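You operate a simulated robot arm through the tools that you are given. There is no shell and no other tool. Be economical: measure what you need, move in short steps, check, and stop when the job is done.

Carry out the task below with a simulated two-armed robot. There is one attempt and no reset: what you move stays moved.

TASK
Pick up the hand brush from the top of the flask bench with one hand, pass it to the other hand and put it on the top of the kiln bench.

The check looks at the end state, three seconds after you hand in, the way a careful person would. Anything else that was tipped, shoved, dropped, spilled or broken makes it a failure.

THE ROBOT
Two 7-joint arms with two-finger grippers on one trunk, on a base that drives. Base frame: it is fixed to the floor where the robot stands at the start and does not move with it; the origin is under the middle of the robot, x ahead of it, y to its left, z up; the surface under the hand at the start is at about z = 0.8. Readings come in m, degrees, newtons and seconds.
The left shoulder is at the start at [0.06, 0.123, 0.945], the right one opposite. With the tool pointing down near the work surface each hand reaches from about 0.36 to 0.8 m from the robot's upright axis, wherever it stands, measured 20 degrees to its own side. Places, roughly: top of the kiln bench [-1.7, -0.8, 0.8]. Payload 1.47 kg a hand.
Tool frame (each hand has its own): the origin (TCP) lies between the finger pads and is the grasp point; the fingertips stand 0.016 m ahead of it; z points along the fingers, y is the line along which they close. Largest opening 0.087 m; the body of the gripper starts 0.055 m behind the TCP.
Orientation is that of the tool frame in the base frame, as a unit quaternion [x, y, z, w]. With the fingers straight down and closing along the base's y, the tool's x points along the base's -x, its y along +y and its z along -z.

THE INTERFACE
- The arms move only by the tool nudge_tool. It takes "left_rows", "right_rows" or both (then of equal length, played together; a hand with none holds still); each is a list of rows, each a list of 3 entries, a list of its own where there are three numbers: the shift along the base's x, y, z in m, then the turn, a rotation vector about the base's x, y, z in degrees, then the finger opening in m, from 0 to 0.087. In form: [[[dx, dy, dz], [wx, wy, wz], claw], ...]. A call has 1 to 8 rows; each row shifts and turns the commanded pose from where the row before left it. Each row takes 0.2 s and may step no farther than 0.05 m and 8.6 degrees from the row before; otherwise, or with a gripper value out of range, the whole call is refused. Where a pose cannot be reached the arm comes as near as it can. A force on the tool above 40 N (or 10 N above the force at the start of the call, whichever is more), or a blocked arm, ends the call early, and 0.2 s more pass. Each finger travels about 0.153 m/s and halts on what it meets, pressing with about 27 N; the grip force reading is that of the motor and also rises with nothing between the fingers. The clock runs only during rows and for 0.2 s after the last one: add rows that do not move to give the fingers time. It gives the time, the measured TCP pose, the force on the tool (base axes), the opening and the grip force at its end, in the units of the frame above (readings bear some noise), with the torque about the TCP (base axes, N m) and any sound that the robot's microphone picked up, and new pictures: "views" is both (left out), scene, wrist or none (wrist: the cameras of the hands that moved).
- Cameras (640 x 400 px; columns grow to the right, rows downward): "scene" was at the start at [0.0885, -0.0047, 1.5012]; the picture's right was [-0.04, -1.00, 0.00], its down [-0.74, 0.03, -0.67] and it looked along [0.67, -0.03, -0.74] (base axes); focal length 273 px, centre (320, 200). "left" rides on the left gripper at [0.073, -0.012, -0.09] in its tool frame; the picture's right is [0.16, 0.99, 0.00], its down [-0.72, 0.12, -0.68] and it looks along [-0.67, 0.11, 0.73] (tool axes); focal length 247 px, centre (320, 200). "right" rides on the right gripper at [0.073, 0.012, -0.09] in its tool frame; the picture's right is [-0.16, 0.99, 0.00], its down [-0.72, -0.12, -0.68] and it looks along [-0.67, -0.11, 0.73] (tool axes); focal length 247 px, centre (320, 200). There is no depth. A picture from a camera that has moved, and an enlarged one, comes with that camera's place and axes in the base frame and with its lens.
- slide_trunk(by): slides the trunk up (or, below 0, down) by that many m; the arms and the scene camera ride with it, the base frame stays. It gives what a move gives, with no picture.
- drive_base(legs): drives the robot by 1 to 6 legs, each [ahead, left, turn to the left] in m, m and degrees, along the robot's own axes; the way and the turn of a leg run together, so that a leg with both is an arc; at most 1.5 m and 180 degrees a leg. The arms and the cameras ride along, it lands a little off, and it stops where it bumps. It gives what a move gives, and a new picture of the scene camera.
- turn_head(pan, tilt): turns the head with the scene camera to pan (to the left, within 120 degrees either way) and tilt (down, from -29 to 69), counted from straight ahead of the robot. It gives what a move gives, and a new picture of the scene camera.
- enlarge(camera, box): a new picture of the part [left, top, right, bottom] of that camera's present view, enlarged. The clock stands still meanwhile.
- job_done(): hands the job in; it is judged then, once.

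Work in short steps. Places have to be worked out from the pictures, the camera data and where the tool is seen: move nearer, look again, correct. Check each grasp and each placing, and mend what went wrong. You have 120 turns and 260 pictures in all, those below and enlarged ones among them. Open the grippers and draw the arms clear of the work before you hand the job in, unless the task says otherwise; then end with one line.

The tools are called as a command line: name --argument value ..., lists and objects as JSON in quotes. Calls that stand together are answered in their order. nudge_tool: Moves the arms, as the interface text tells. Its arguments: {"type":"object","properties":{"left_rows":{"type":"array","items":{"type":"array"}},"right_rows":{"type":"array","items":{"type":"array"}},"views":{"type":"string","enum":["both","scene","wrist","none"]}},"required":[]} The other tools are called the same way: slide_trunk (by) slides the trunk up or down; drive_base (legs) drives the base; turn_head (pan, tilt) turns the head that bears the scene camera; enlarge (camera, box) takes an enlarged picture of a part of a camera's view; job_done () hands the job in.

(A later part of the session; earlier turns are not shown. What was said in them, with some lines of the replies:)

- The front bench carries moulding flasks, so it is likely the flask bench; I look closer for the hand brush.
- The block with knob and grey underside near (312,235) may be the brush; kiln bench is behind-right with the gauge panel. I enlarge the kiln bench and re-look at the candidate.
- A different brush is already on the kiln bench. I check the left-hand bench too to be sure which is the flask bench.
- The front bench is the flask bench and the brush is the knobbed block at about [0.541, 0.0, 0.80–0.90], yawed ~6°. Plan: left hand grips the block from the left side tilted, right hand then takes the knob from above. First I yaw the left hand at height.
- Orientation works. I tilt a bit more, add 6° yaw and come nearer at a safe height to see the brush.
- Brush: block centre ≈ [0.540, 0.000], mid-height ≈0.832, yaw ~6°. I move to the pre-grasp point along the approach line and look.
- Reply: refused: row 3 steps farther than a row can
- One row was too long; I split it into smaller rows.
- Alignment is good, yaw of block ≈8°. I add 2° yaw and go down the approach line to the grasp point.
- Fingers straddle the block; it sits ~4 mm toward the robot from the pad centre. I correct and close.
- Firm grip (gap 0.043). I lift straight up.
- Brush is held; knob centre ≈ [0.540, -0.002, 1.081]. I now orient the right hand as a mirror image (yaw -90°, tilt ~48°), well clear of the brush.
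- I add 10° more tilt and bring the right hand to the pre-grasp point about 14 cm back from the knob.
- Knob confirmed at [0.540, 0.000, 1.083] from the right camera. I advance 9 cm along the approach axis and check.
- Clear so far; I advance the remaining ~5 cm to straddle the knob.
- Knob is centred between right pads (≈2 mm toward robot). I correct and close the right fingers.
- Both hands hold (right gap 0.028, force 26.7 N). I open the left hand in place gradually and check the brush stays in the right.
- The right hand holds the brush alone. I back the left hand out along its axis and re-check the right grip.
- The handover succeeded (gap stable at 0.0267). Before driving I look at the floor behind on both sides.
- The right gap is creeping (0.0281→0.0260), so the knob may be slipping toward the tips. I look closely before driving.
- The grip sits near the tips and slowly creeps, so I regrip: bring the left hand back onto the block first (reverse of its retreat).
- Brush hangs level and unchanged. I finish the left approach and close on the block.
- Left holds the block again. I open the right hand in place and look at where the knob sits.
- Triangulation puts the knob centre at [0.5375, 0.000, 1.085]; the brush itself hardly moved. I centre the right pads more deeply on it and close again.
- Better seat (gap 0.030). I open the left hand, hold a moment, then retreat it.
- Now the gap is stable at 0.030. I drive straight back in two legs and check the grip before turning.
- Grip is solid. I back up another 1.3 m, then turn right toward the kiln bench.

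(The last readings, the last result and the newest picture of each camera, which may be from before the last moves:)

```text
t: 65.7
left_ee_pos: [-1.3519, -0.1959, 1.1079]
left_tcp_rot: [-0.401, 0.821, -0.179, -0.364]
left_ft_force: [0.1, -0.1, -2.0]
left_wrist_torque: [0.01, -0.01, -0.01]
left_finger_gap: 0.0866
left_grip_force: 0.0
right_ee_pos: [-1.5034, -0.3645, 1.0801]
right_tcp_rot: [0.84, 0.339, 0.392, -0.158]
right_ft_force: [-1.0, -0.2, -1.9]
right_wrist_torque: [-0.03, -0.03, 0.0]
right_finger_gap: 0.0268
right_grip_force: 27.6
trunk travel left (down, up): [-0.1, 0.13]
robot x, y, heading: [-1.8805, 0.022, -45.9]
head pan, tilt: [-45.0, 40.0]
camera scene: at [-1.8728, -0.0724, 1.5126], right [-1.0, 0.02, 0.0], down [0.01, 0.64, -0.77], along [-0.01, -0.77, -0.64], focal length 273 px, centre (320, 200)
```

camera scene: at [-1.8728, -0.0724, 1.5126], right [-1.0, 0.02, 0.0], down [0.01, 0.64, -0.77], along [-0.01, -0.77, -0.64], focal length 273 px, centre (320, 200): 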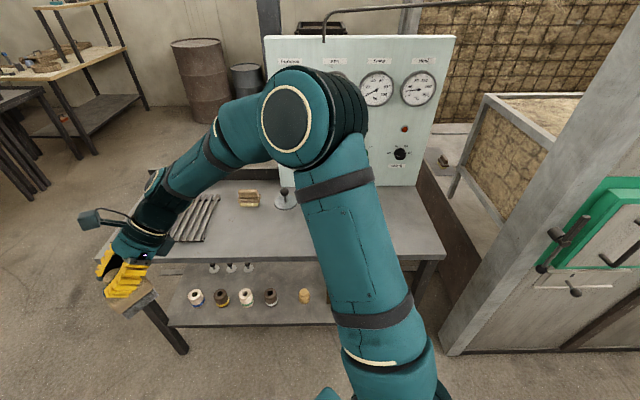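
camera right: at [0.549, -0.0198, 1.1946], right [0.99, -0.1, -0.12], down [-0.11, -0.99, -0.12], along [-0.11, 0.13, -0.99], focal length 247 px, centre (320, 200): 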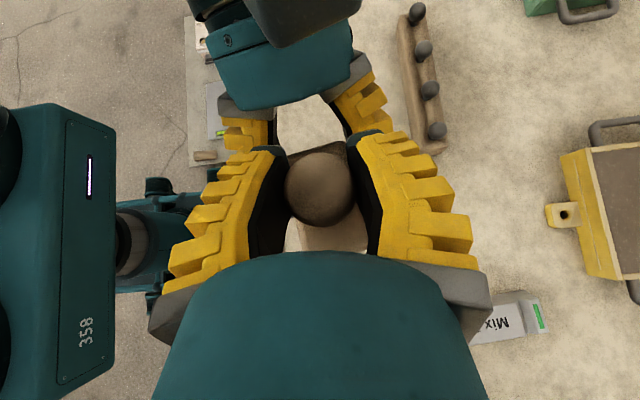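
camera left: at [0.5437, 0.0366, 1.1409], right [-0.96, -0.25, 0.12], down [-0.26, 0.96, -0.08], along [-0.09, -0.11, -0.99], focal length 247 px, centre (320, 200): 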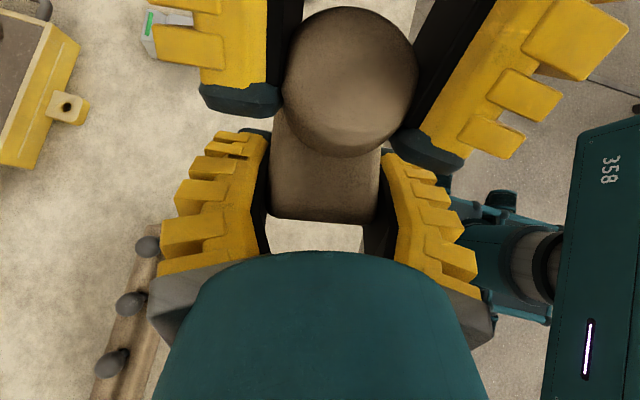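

The gap has dropped to 0.027 during the turn; I check the brush in the right hand.

enlarge --camera "right" --box '[160, 50, 480, 250]'

enlarge --camera "scene" --box '[70, 190, 230, 320]'

```text
2.00 times, centred on (320, 150) of right
camera zoom: at [-1.5109, -0.3879, 1.1946], right [0.61, -0.78, -0.12], down [-0.79, -0.6, -0.12], along [0.02, 0.17, -0.99], focal length 494 px, centre (320, 300)
```

zoom: 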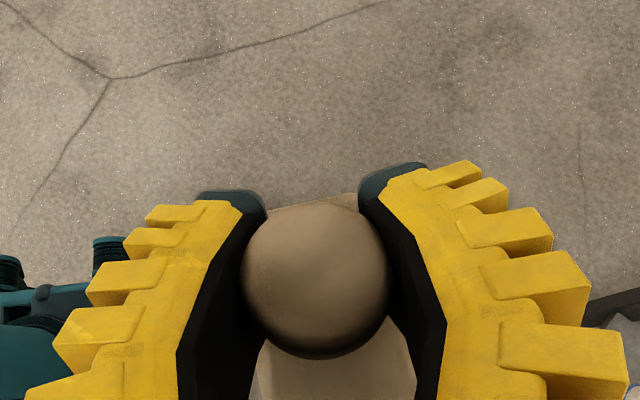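

```text
3.08 times, centred on (150, 255) of scene
camera zoom: at [-1.8728, -0.0724, 1.5126], right [-1.0, 0.02, 0.0], down [0.01, 0.64, -0.77], along [-0.01, -0.77, -0.64], focal length 840 px, centre (843, 31)
```

zoom: 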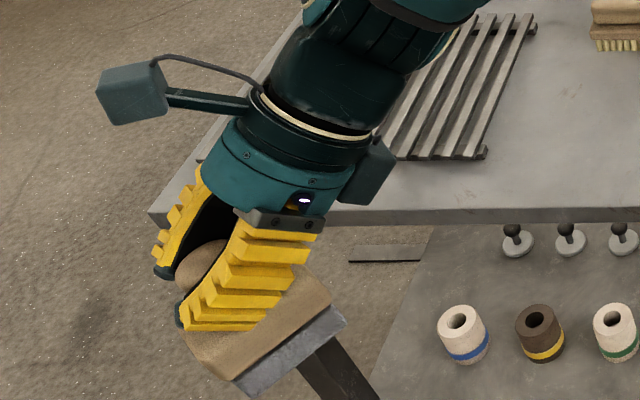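

The brush is still within the pads, slightly tilted. I finish the turn and move up to the bench promptly to set it down.

drive_base --legs '[[0, 0, -43.5], [0.17, 0, 0]]'

turn_head --pan 0 --tilt 50

enlarge --camera "scene" --box '[240, 110, 400, 210]'

enlarge --camera "right" --box '[160, 50, 480, 250]'

```text
t: 69.1
left_ee_pos: [-1.6486, -0.6712, 1.1078]
left_tcp_rot: [-0.065, 0.911, -0.028, -0.406]
left_ft_force: [0.0, 0.3, -0.1]
left_wrist_torque: [0.04, 0.01, 0.02]
left_finger_gap: 0.0869
left_grip_force: 0.1
right_ee_pos: [-1.8752, -0.6872, 1.08]
right_tcp_rot: [0.906, 0.0, 0.423, -0.001]
right_ft_force: [-0.4, -0.4, -1.4]
right_wrist_torque: [-0.02, -0.04, 0.04]
right_finger_gap: 0.0267
right_grip_force: 27.4
trunk travel left (down, up): [-0.1, 0.13]
robot x, y, heading: [-1.8798, -0.1475, -89.7]
head pan, tilt: [-45.0, 40.0]
camera scene: at [-1.9381, -0.2214, 1.5125], right [-0.71, 0.71, 0.0], down [0.45, 0.46, -0.77], along [-0.54, -0.54, -0.64], focal length 273 px, centre (320, 200)
```

scene: 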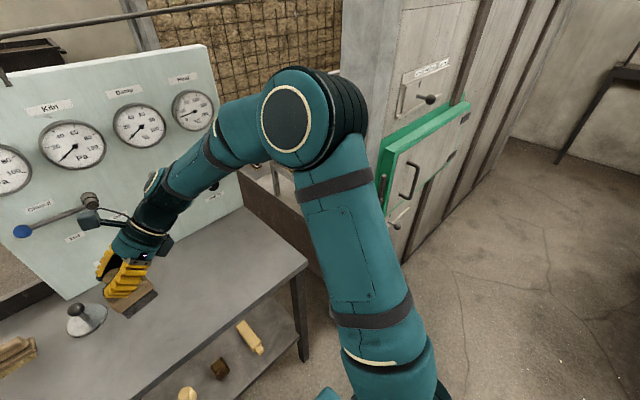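

```text
t: 70.3
left_ee_pos: [-1.6493, -0.6701, 1.1082]
left_tcp_rot: [-0.064, 0.911, -0.029, -0.406]
left_ft_force: [-0.6, 1.1, -0.7]
left_wrist_torque: [0.0, 0.01, 0.0]
left_finger_gap: 0.0868
left_grip_force: 0.0
right_ee_pos: [-1.8746, -0.6859, 1.0822]
right_tcp_rot: [0.906, 0.0, 0.422, 0.0]
right_ft_force: [-0.6, -0.4, -1.0]
right_wrist_torque: [0.0, -0.02, 0.0]
right_finger_gap: 0.0263
right_grip_force: 27.0
trunk travel left (down, up): [-0.1, 0.13]
robot x, y, heading: [-1.8802, -0.1463, -89.8]
head pan, tilt: [0.0, 50.0]
camera scene: at [-1.878, -0.2369, 1.4985], right [-1.0, 0.0, 0.0], down [0.0, 0.77, -0.64], along [0.0, -0.64, -0.77], focal length 273 px, centre (320, 200)
```

scene: 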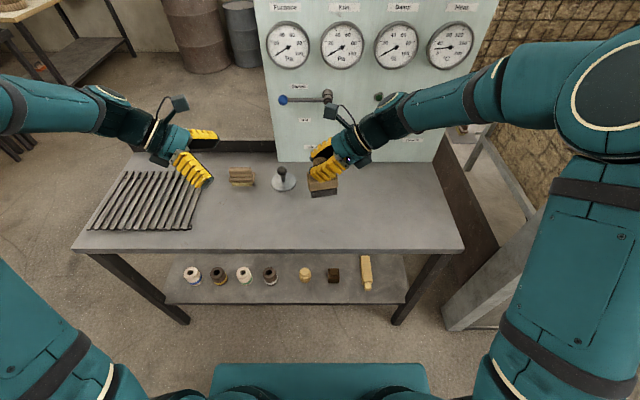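

```text
4.00 times, centred on (320, 160) of scene
camera zoom: at [-1.878, -0.2369, 1.4985], right [-1.0, 0.0, 0.0], down [0.0, 0.77, -0.64], along [0.0, -0.64, -0.77], focal length 1092 px, centre (320, 360)
```

zoom: 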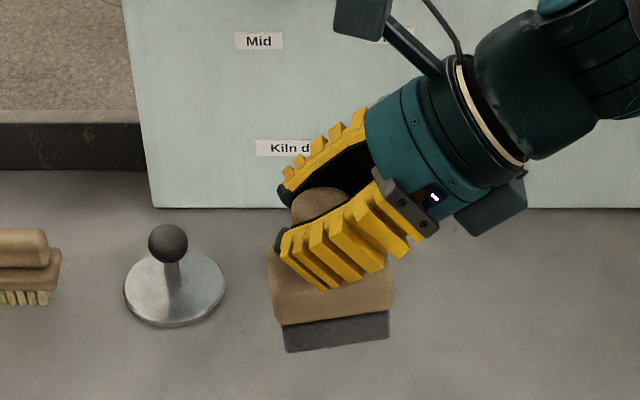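

```text
2.00 times, centred on (320, 150) of right
camera zoom: at [-1.8967, -0.6978, 1.1946], right [-0.1, -0.99, -0.12], down [-0.99, 0.11, -0.12], along [0.13, 0.11, -0.99], focal length 494 px, centre (320, 300)
```

zoom: 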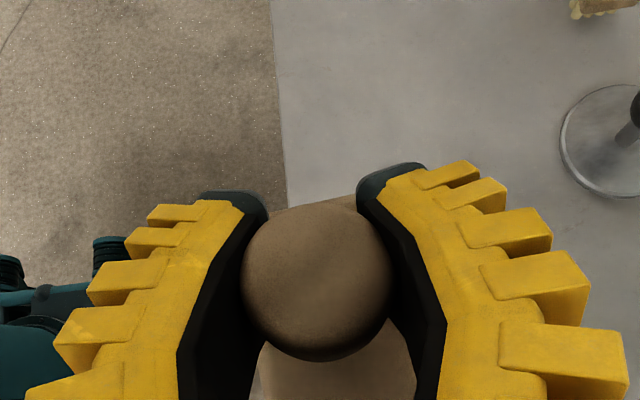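

I take a tighter view of the brush to judge its tilt before lowering.

enlarge --camera "scene" --box '[296, 150, 352, 203]'

enlarge --camera "left" --box '[160, 0, 480, 200]'

```text
7.55 times, centred on (324, 176) of scene
camera zoom: at [-1.878, -0.2369, 1.4985], right [-1.0, 0.0, 0.0], down [0.0, 0.77, -0.64], along [0.0, -0.64, -0.77], focal length 2061 px, centre (290, 377)
```

zoom: 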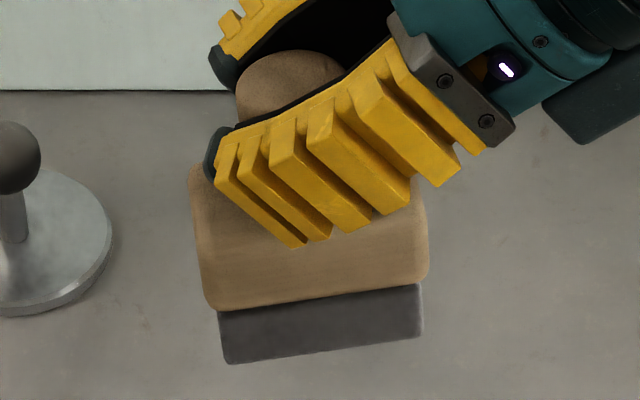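

```text
2.00 times, centred on (320, 100) of left
camera zoom: at [-1.6292, -0.6796, 1.2223], right [-0.24, 0.96, 0.12], down [0.96, 0.25, -0.08], along [-0.11, 0.09, -0.99], focal length 494 px, centre (320, 400)
```

zoom: 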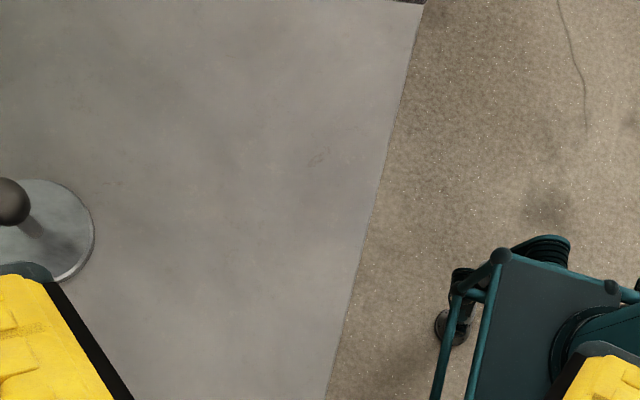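

Tilt is modest (~8–10°), safe to set down. I lower toward the free area at about [-1.875, -0.735], stopping ~1.5 cm above contact.

nudge_tool --right_rows '[[[0, -0.008, -0.025], [0, 0, 0], 0.015], [[0, -0.008, -0.03], [0, 0, 0], 0.015], [[0, -0.008, -0.03], [0, 0, 0], 0.015], [[0, -0.008, -0.03], [0, 0, 0], 0.015], [[0, -0.008, -0.03], [0, 0, 0], 0.015], [[0, -0.008, -0.025], [0, 0, 0], 0.015], [[0, 0, 0], [0, 0, 0], 0.015]]'

enlarge --camera "scene" --box '[270, 130, 370, 192]'

```text
t: 71.9
left_ee_pos: [-1.6474, -0.6704, 1.1079]
left_tcp_rot: [-0.064, 0.911, -0.028, -0.406]
left_ft_force: [0.1, 0.5, -0.1]
left_wrist_torque: [0.0, -0.01, -0.01]
left_finger_gap: 0.0868
left_grip_force: 0.0
right_ee_pos: [-1.8757, -0.7353, 0.9127]
right_tcp_rot: [0.906, 0.0, 0.423, 0.001]
right_ft_force: [1.0, -1.0, -1.5]
right_wrist_torque: [-0.02, 0.01, -0.02]
right_finger_gap: 0.0263
right_grip_force: 26.9
trunk travel left (down, up): [-0.1, 0.13]
robot x, y, heading: [-1.8774, -0.1482, -89.9]
head pan, tilt: [0.0, 50.0]
camera scene: at [-1.8779, -0.2366, 1.4985], right [-1.0, 0.0, 0.0], down [0.0, 0.77, -0.64], along [0.0, -0.64, -0.77], focal length 273 px, centre (320, 200)
camera right: at [-1.8972, -0.7463, 1.0254], right [-0.1, -0.99, -0.12], down [-0.99, 0.11, -0.12], along [0.13, 0.11, -0.99], focal length 247 px, centre (320, 200)
```

scene: 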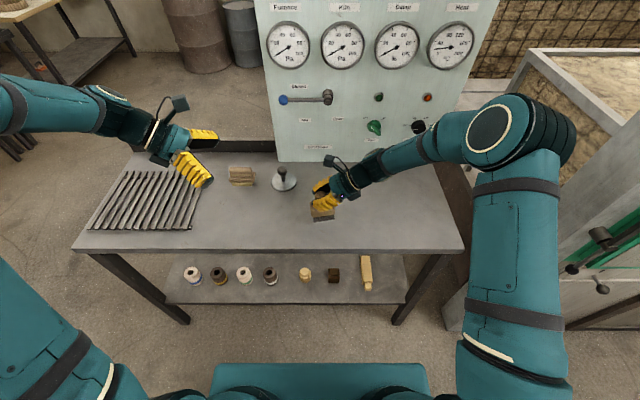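
right: 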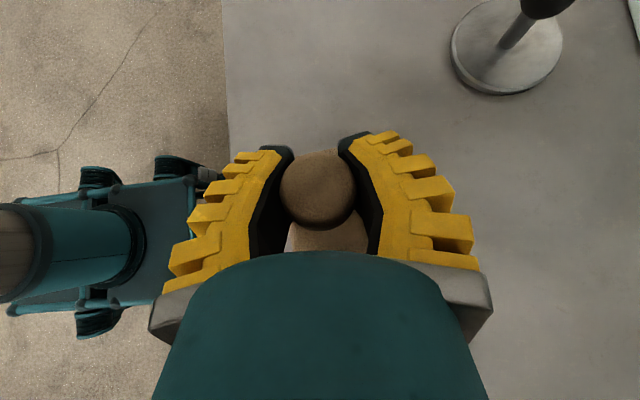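

```text
6.40 times, centred on (320, 161) of scene
camera zoom: at [-1.8779, -0.2366, 1.4985], right [-1.0, 0.0, 0.0], down [0.0, 0.77, -0.64], along [0.0, -0.64, -0.77], focal length 1748 px, centre (320, 450)
```

zoom: 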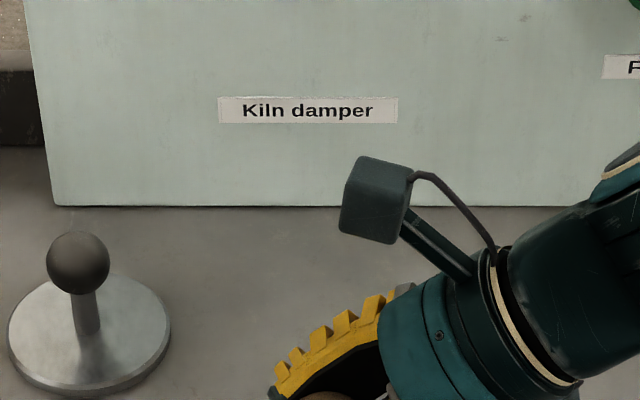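

I look at the brush bottom against the bench top.

enlarge --camera "scene" --box '[290, 170, 360, 230]'

```text
6.67 times, centred on (325, 200) of scene
camera zoom: at [-1.8779, -0.2366, 1.4985], right [-1.0, 0.0, 0.0], down [0.0, 0.77, -0.64], along [0.0, -0.64, -0.77], focal length 1821 px, centre (287, 200)
```

zoom: 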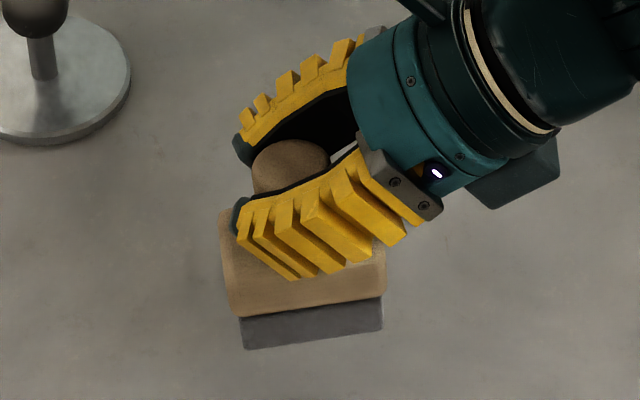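

I lower in small steps and watch for contact force.

nudge_tool --right_rows '[[[0, 0, -0.005], [0, 0, 0], 0.015], [[0, 0, -0.005], [0, 0, 0], 0.015], [[0, 0, -0.004], [0, 0, 0], 0.015], [[0, 0, 0], [0, 0, 0], 0.015]]' --views "none"

enlarge --camera "scene" --box '[290, 170, 360, 230]'

```text
t: 72.9
left_ee_pos: [-1.6478, -0.6705, 1.1085]
left_tcp_rot: [-0.065, 0.911, -0.029, -0.405]
left_ft_force: [-0.8, 0.1, 0.5]
left_wrist_torque: [0.0, 0.0, -0.02]
left_finger_gap: 0.0869
left_grip_force: 0.0
right_ee_pos: [-1.8753, -0.7342, 0.8991]
right_tcp_rot: [0.906, 0.001, 0.422, -0.001]
right_ft_force: [0.8, 0.0, -1.6]
right_wrist_torque: [-0.03, -0.03, 0.0]
right_finger_gap: 0.0263
right_grip_force: 27.0
trunk travel left (down, up): [-0.1, 0.13]
robot x, y, heading: [-1.8796, -0.1518, -90.0]
head pan, tilt: [0.0, 50.0]
```

```text
6.67 times, centred on (325, 200) of scene
camera zoom: at [-1.8779, -0.2369, 1.4985], right [-1.0, 0.0, 0.0], down [0.0, 0.77, -0.64], along [0.0, -0.64, -0.77], focal length 1821 px, centre (287, 200)
```

zoom: 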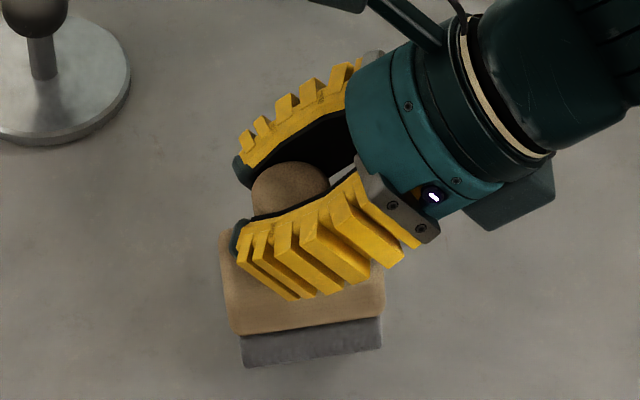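

Shadow is closing in at the bristles; no contact yet. I go on down in 3 mm steps.

nudge_tool --right_rows '[[[0, 0, -0.003], [0, 0, 0], 0.015], [[0, 0, -0.003], [0, 0, 0], 0.015], [[0, 0, 0], [0, 0, 0], 0.015]]' --views "none"

nudge_tool --right_rows '[[[0, 0, -0.003], [0, 0, 0], 0.015], [[0, 0, 0], [0, 0, 0], 0.015]]' --views "none"

enlarge --camera "scene" --box '[290, 170, 360, 230]'

```text
t: 73.7
left_ee_pos: [-1.6495, -0.6712, 1.1076]
left_tcp_rot: [-0.064, 0.911, -0.028, -0.406]
left_ft_force: [-0.3, 0.4, -0.3]
left_wrist_torque: [-0.03, 0.0, 0.0]
left_finger_gap: 0.0872
left_grip_force: 0.1
right_ee_pos: [-1.8756, -0.7338, 0.8912]
right_tcp_rot: [0.906, 0.001, 0.422, 0.0]
right_ft_force: [0.0, -0.6, -1.6]
right_wrist_torque: [-0.04, 0.0, -0.03]
right_finger_gap: 0.0262
right_grip_force: 27.1
trunk travel left (down, up): [-0.1, 0.13]
robot x, y, heading: [-1.8789, -0.149, -90.1]
head pan, tilt: [0.0, 50.0]
```

```text
t: 74.3
left_ee_pos: [-1.6501, -0.6715, 1.1069]
left_tcp_rot: [-0.065, 0.911, -0.029, -0.405]
left_ft_force: [0.3, -0.3, 0.6]
left_wrist_torque: [0.01, 0.03, 0.02]
left_finger_gap: 0.087
left_grip_force: 0.0
right_ee_pos: [-1.8752, -0.7346, 0.8887]
right_tcp_rot: [0.906, 0.001, 0.423, -0.001]
right_ft_force: [-0.3, -0.4, -0.9]
right_wrist_torque: [-0.01, 0.02, 0.01]
right_finger_gap: 0.0262
right_grip_force: 27.3
trunk travel left (down, up): [-0.1, 0.13]
robot x, y, heading: [-1.8753, -0.149, -90.1]
head pan, tilt: [0.0, 50.0]
```

```text
6.67 times, centred on (325, 200) of scene
camera zoom: at [-1.8779, -0.2369, 1.4985], right [-1.0, 0.0, 0.0], down [0.0, 0.77, -0.64], along [0.0, -0.64, -0.77], focal length 1821 px, centre (287, 200)
```

zoom: 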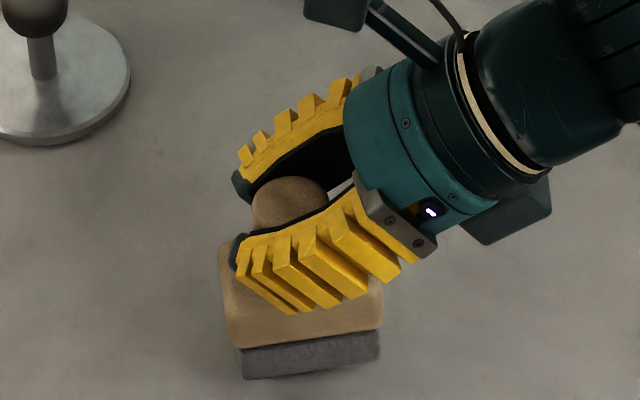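

Still no contact; continuing gently.

nudge_tool --right_rows '[[[0, 0, -0.003], [0, 0, 0], 0.015], [[0, 0, 0], [0, 0, 0], 0.015]]' --views "none"

nudge_tool --right_rows '[[[0, 0, -0.002], [0, 0, 0], 0.015], [[0, 0, 0], [0, 0, 0], 0.015]]' --views "none"

enlarge --camera "scene" --box '[290, 170, 360, 230]'

```text
t: 74.9
left_ee_pos: [-1.6493, -0.6707, 1.1086]
left_tcp_rot: [-0.065, 0.911, -0.03, -0.405]
left_ft_force: [-0.7, -0.3, 0.3]
left_wrist_torque: [-0.02, 0.02, 0.01]
left_finger_gap: 0.087
left_grip_force: 0.1
right_ee_pos: [-1.8748, -0.7353, 0.887]
right_tcp_rot: [0.906, 0.002, 0.423, -0.001]
right_ft_force: [0.1, 0.6, -1.4]
right_wrist_torque: [-0.03, 0.0, -0.01]
right_finger_gap: 0.0259
right_grip_force: 27.3
trunk travel left (down, up): [-0.1, 0.13]
robot x, y, heading: [-1.8777, -0.1504, -90.0]
head pan, tilt: [0.0, 50.0]
```

```text
t: 75.5
left_ee_pos: [-1.6475, -0.6708, 1.1076]
left_tcp_rot: [-0.065, 0.911, -0.03, -0.405]
left_ft_force: [0.1, -0.5, -0.7]
left_wrist_torque: [0.0, -0.03, 0.03]
left_finger_gap: 0.0871
left_grip_force: 0.1
right_ee_pos: [-1.8744, -0.7331, 0.8834]
right_tcp_rot: [0.906, 0.001, 0.423, -0.001]
right_ft_force: [-0.1, -0.5, -2.0]
right_wrist_torque: [-0.04, 0.02, -0.01]
right_finger_gap: 0.026
right_grip_force: 27.9
trunk travel left (down, up): [-0.1, 0.13]
robot x, y, heading: [-1.8781, -0.147, -90.0]
head pan, tilt: [0.0, 50.0]
```

```text
6.67 times, centred on (325, 200) of scene
camera zoom: at [-1.878, -0.2369, 1.4984], right [-1.0, 0.0, 0.0], down [0.0, 0.77, -0.64], along [0.0, -0.64, -0.77], focal length 1821 px, centre (287, 200)
```

zoom: 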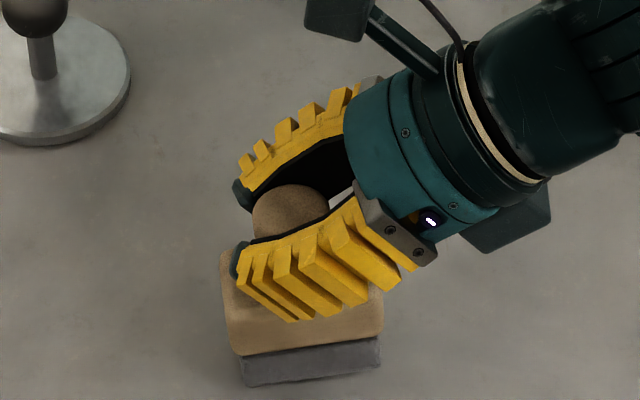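

Bottom estimated within a few mm of the top; continuing in 2 mm steps.

nudge_tool --right_rows '[[[0, 0, -0.002], [0, 0, 0], 0.015], [[0, 0, -0.002], [0, 0, 0], 0.015], [[0, 0, 0], [0, 0, 0], 0.015]]' --views "none"

nudge_tool --right_rows '[[[0, 0, -0.002], [0, 0, 0], 0.015], [[0, 0, 0], [0, 0, 0], 0.015]]' --views "none"

enlarge --camera "scene" --box '[290, 170, 360, 230]'

```text
t: 76.3
left_ee_pos: [-1.6489, -0.6694, 1.1077]
left_tcp_rot: [-0.065, 0.911, -0.029, -0.406]
left_ft_force: [-0.1, 0.2, 0.6]
left_wrist_torque: [0.02, -0.02, 0.02]
left_finger_gap: 0.0872
left_grip_force: 0.1
right_ee_pos: [-1.8761, -0.7332, 0.8799]
right_tcp_rot: [0.906, 0.001, 0.423, -0.001]
right_ft_force: [-0.1, -0.5, -1.3]
right_wrist_torque: [0.05, -0.02, 0.01]
right_finger_gap: 0.0204
right_grip_force: 22.0
trunk travel left (down, up): [-0.1, 0.13]
robot x, y, heading: [-1.8762, -0.1474, -89.9]
head pan, tilt: [0.0, 50.0]
```

```text
t: 76.9
left_ee_pos: [-1.6493, -0.6702, 1.1081]
left_tcp_rot: [-0.064, 0.911, -0.028, -0.406]
left_ft_force: [0.1, 0.4, 0.3]
left_wrist_torque: [0.0, 0.01, 0.0]
left_finger_gap: 0.0868
left_grip_force: 0.0
right_ee_pos: [-1.8757, -0.7345, 0.8789]
right_tcp_rot: [0.906, 0.0, 0.423, 0.0]
right_ft_force: [0.2, -0.8, -1.4]
right_wrist_torque: [0.0, -0.04, -0.02]
right_finger_gap: 0.0176
right_grip_force: 27.3
trunk travel left (down, up): [-0.1, 0.13]
robot x, y, heading: [-1.8814, -0.1472, -89.9]
head pan, tilt: [0.0, 50.0]
```

```text
6.67 times, centred on (325, 200) of scene
camera zoom: at [-1.8779, -0.2369, 1.4984], right [-1.0, 0.0, 0.0], down [0.0, 0.77, -0.64], along [0.0, -0.64, -0.77], focal length 1821 px, centre (287, 200)
```

zoom: 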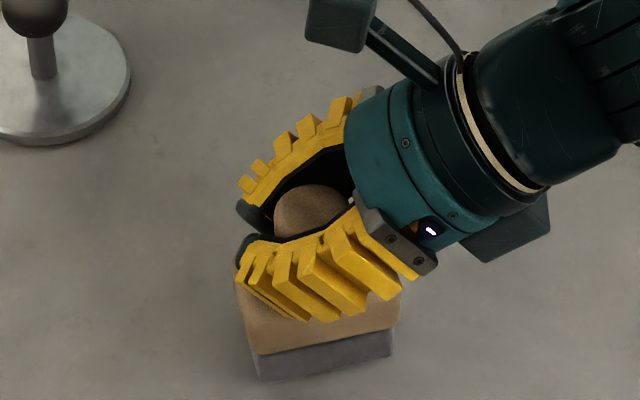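

The knob has slid within the fingers and the brush seems to be touching the bench. I stop lowering and open the right hand to let it rest.

nudge_tool --right_rows '[[[0, 0, 0], [0, 0, 0], 0.03], [[0, 0, 0], [0, 0, 0], 0.04], [[0, 0, 0], [0, 0, 0], 0.06], [[0, 0, 0], [0, 0, 0], 0.07], [[0, 0, 0], [0, 0, 0], 0.07]]' --views "wrist"

enlarge --camera "scene" --box '[290, 170, 360, 230]'

```text
t: 78.1
left_ee_pos: [-1.6493, -0.6706, 1.1075]
left_tcp_rot: [-0.065, 0.911, -0.029, -0.406]
left_ft_force: [-0.5, 0.6, -0.6]
left_wrist_torque: [-0.03, 0.03, 0.02]
left_finger_gap: 0.0872
left_grip_force: 0.0
right_ee_pos: [-1.8757, -0.7342, 0.8783]
right_tcp_rot: [0.906, 0.001, 0.422, 0.0]
right_ft_force: [-0.1, 0.0, 0.1]
right_wrist_torque: [-0.01, 0.02, 0.0]
right_finger_gap: 0.0735
right_grip_force: 2.8
trunk travel left (down, up): [-0.1, 0.13]
robot x, y, heading: [-1.8784, -0.1491, -89.9]
head pan, tilt: [0.0, 50.0]
camera right: at [-1.8969, -0.7455, 0.9909], right [-0.1, -0.99, -0.12], down [-0.99, 0.11, -0.12], along [0.13, 0.11, -0.99], focal length 247 px, centre (320, 200)
```

right: 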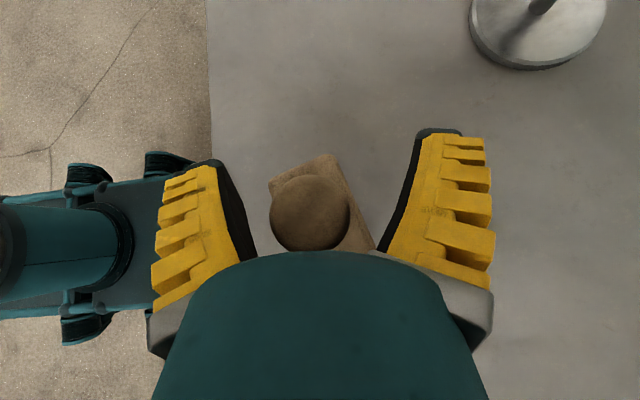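

```text
6.67 times, centred on (325, 200) of scene
camera zoom: at [-1.878, -0.2368, 1.4985], right [-1.0, 0.0, 0.0], down [0.0, 0.77, -0.64], along [0.0, -0.64, -0.77], focal length 1821 px, centre (287, 200)
```

zoom: 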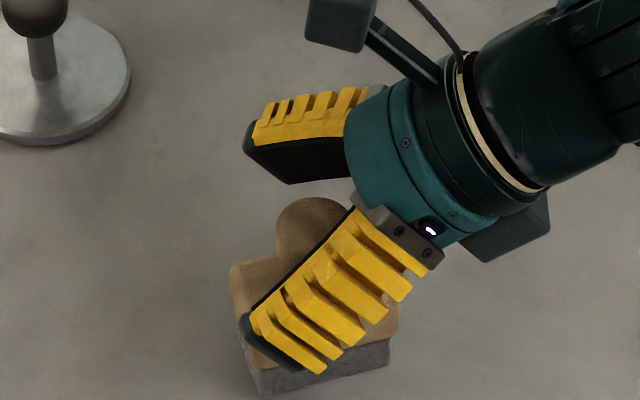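

The brush stands upright on the bench, fingers open around the knob. I retreat the right hand up and back.

nudge_tool --right_rows '[[[-0.006, 0, 0.008], [0, 0, 0], 0.074], [[-0.012, 0, 0.012], [0, 0, 0], 0.08], [[-0.02, 0, 0.02], [0, 0, 0], 0.087], [[-0.025, 0, 0.025], [0, 0, 0], 0.087], [[-0.025, 0, 0.03], [0, 0, 0], 0.087], [[-0.02, 0.01, 0.035], [0, 0, 0], 0.087], [[-0.02, 0.02, 0.035], [0, 0, 0], 0.087], [[0, 0, 0], [0, 0, 0], 0.087]]'

enlarge --camera "scene" --box '[240, 140, 400, 240]'

```text
t: 79.9
left_ee_pos: [-1.6486, -0.6708, 1.1093]
left_tcp_rot: [-0.065, 0.911, -0.028, -0.407]
left_ft_force: [0.5, 0.1, -0.6]
left_wrist_torque: [0.0, -0.02, 0.0]
left_finger_gap: 0.087
left_grip_force: 0.0
right_ee_pos: [-2.0041, -0.7021, 1.0438]
right_tcp_rot: [0.906, 0.001, 0.423, -0.001]
right_ft_force: [0.1, 0.2, -0.9]
right_wrist_torque: [0.0, 0.01, 0.06]
right_finger_gap: 0.087
right_grip_force: 0.1
trunk travel left (down, up): [-0.1, 0.13]
robot x, y, heading: [-1.879, -0.1477, -90.0]
head pan, tilt: [0.0, 50.0]
camera scene: at [-1.8777, -0.2377, 1.4983], right [-1.0, 0.0, 0.0], down [0.0, 0.77, -0.64], along [0.0, -0.64, -0.77], focal length 273 px, centre (320, 200)
camera right: at [-2.0251, -0.7152, 1.1559], right [-0.1, -0.99, -0.12], down [-0.99, 0.11, -0.12], along [0.13, 0.11, -0.99], focal length 247 px, centre (320, 200)
```

scene: 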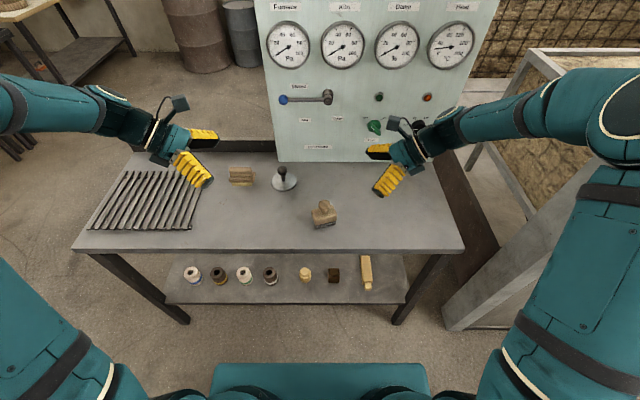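
right: 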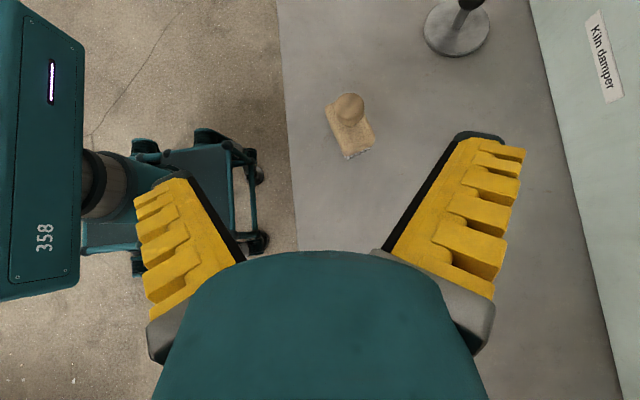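

```text
4.00 times, centred on (320, 190) of scene
camera zoom: at [-1.8777, -0.2377, 1.4983], right [-1.0, 0.0, 0.0], down [0.0, 0.77, -0.64], along [0.0, -0.64, -0.77], focal length 1092 px, centre (320, 240)
```

zoom: 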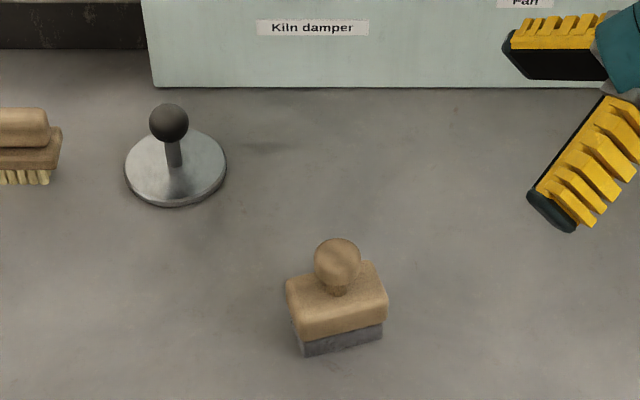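

The brush stands upright and clear on the kiln bench, nothing else moved. I back the robot off to draw the arms clear and check once more.

drive_base --legs '[[-0.35, 0, 0]]'

enlarge --camera "scene" --box '[220, 70, 420, 195]'

```text
t: 82.1
left_ee_pos: [-1.6497, -0.3286, 1.1087]
left_tcp_rot: [-0.064, 0.911, -0.029, -0.406]
left_ft_force: [0.2, 0.2, 0.2]
left_wrist_torque: [-0.04, -0.01, -0.03]
left_finger_gap: 0.087
left_grip_force: 0.0
right_ee_pos: [-2.0042, -0.359, 1.0432]
right_tcp_rot: [0.906, -0.001, 0.423, 0.0]
right_ft_force: [0.1, 1.3, 0.3]
right_wrist_torque: [-0.01, 0.05, -0.04]
right_finger_gap: 0.0869
right_grip_force: 0.0
trunk travel left (down, up): [-0.1, 0.13]
robot x, y, heading: [-1.8778, 0.1952, -90.1]
head pan, tilt: [0.0, 50.0]
camera scene: at [-1.8782, 0.1063, 1.4985], right [-1.0, 0.0, 0.0], down [0.0, 0.77, -0.64], along [0.0, -0.64, -0.77], focal length 273 px, centre (320, 200)
```

scene: 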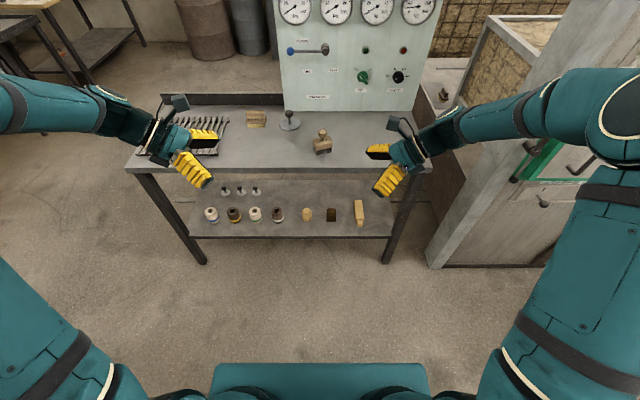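

```text
3.20 times, centred on (320, 132) of scene
camera zoom: at [-1.8782, 0.1063, 1.4985], right [-1.0, 0.0, 0.0], down [0.0, 0.77, -0.64], along [0.0, -0.64, -0.77], focal length 874 px, centre (320, 416)
```

zoom: 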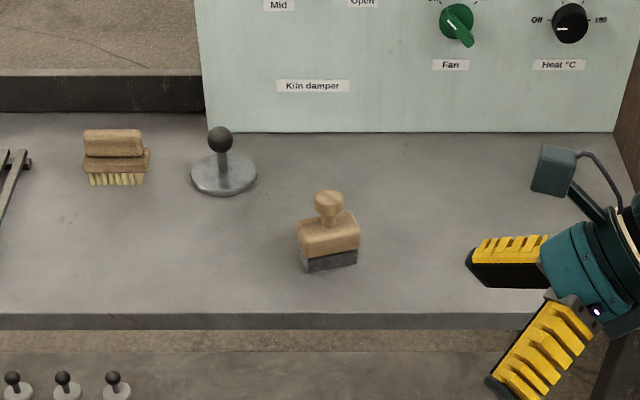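

The brush rests upright on the kiln bench, both grippers are open and clear, so I hand in.

job_done

```text
The job is handed in.
```

I picked the hand brush off the flask bench with the left hand, passed it to the right hand in mid-air, and set it upright on the kiln bench; both grippers are open and the arms are clear.
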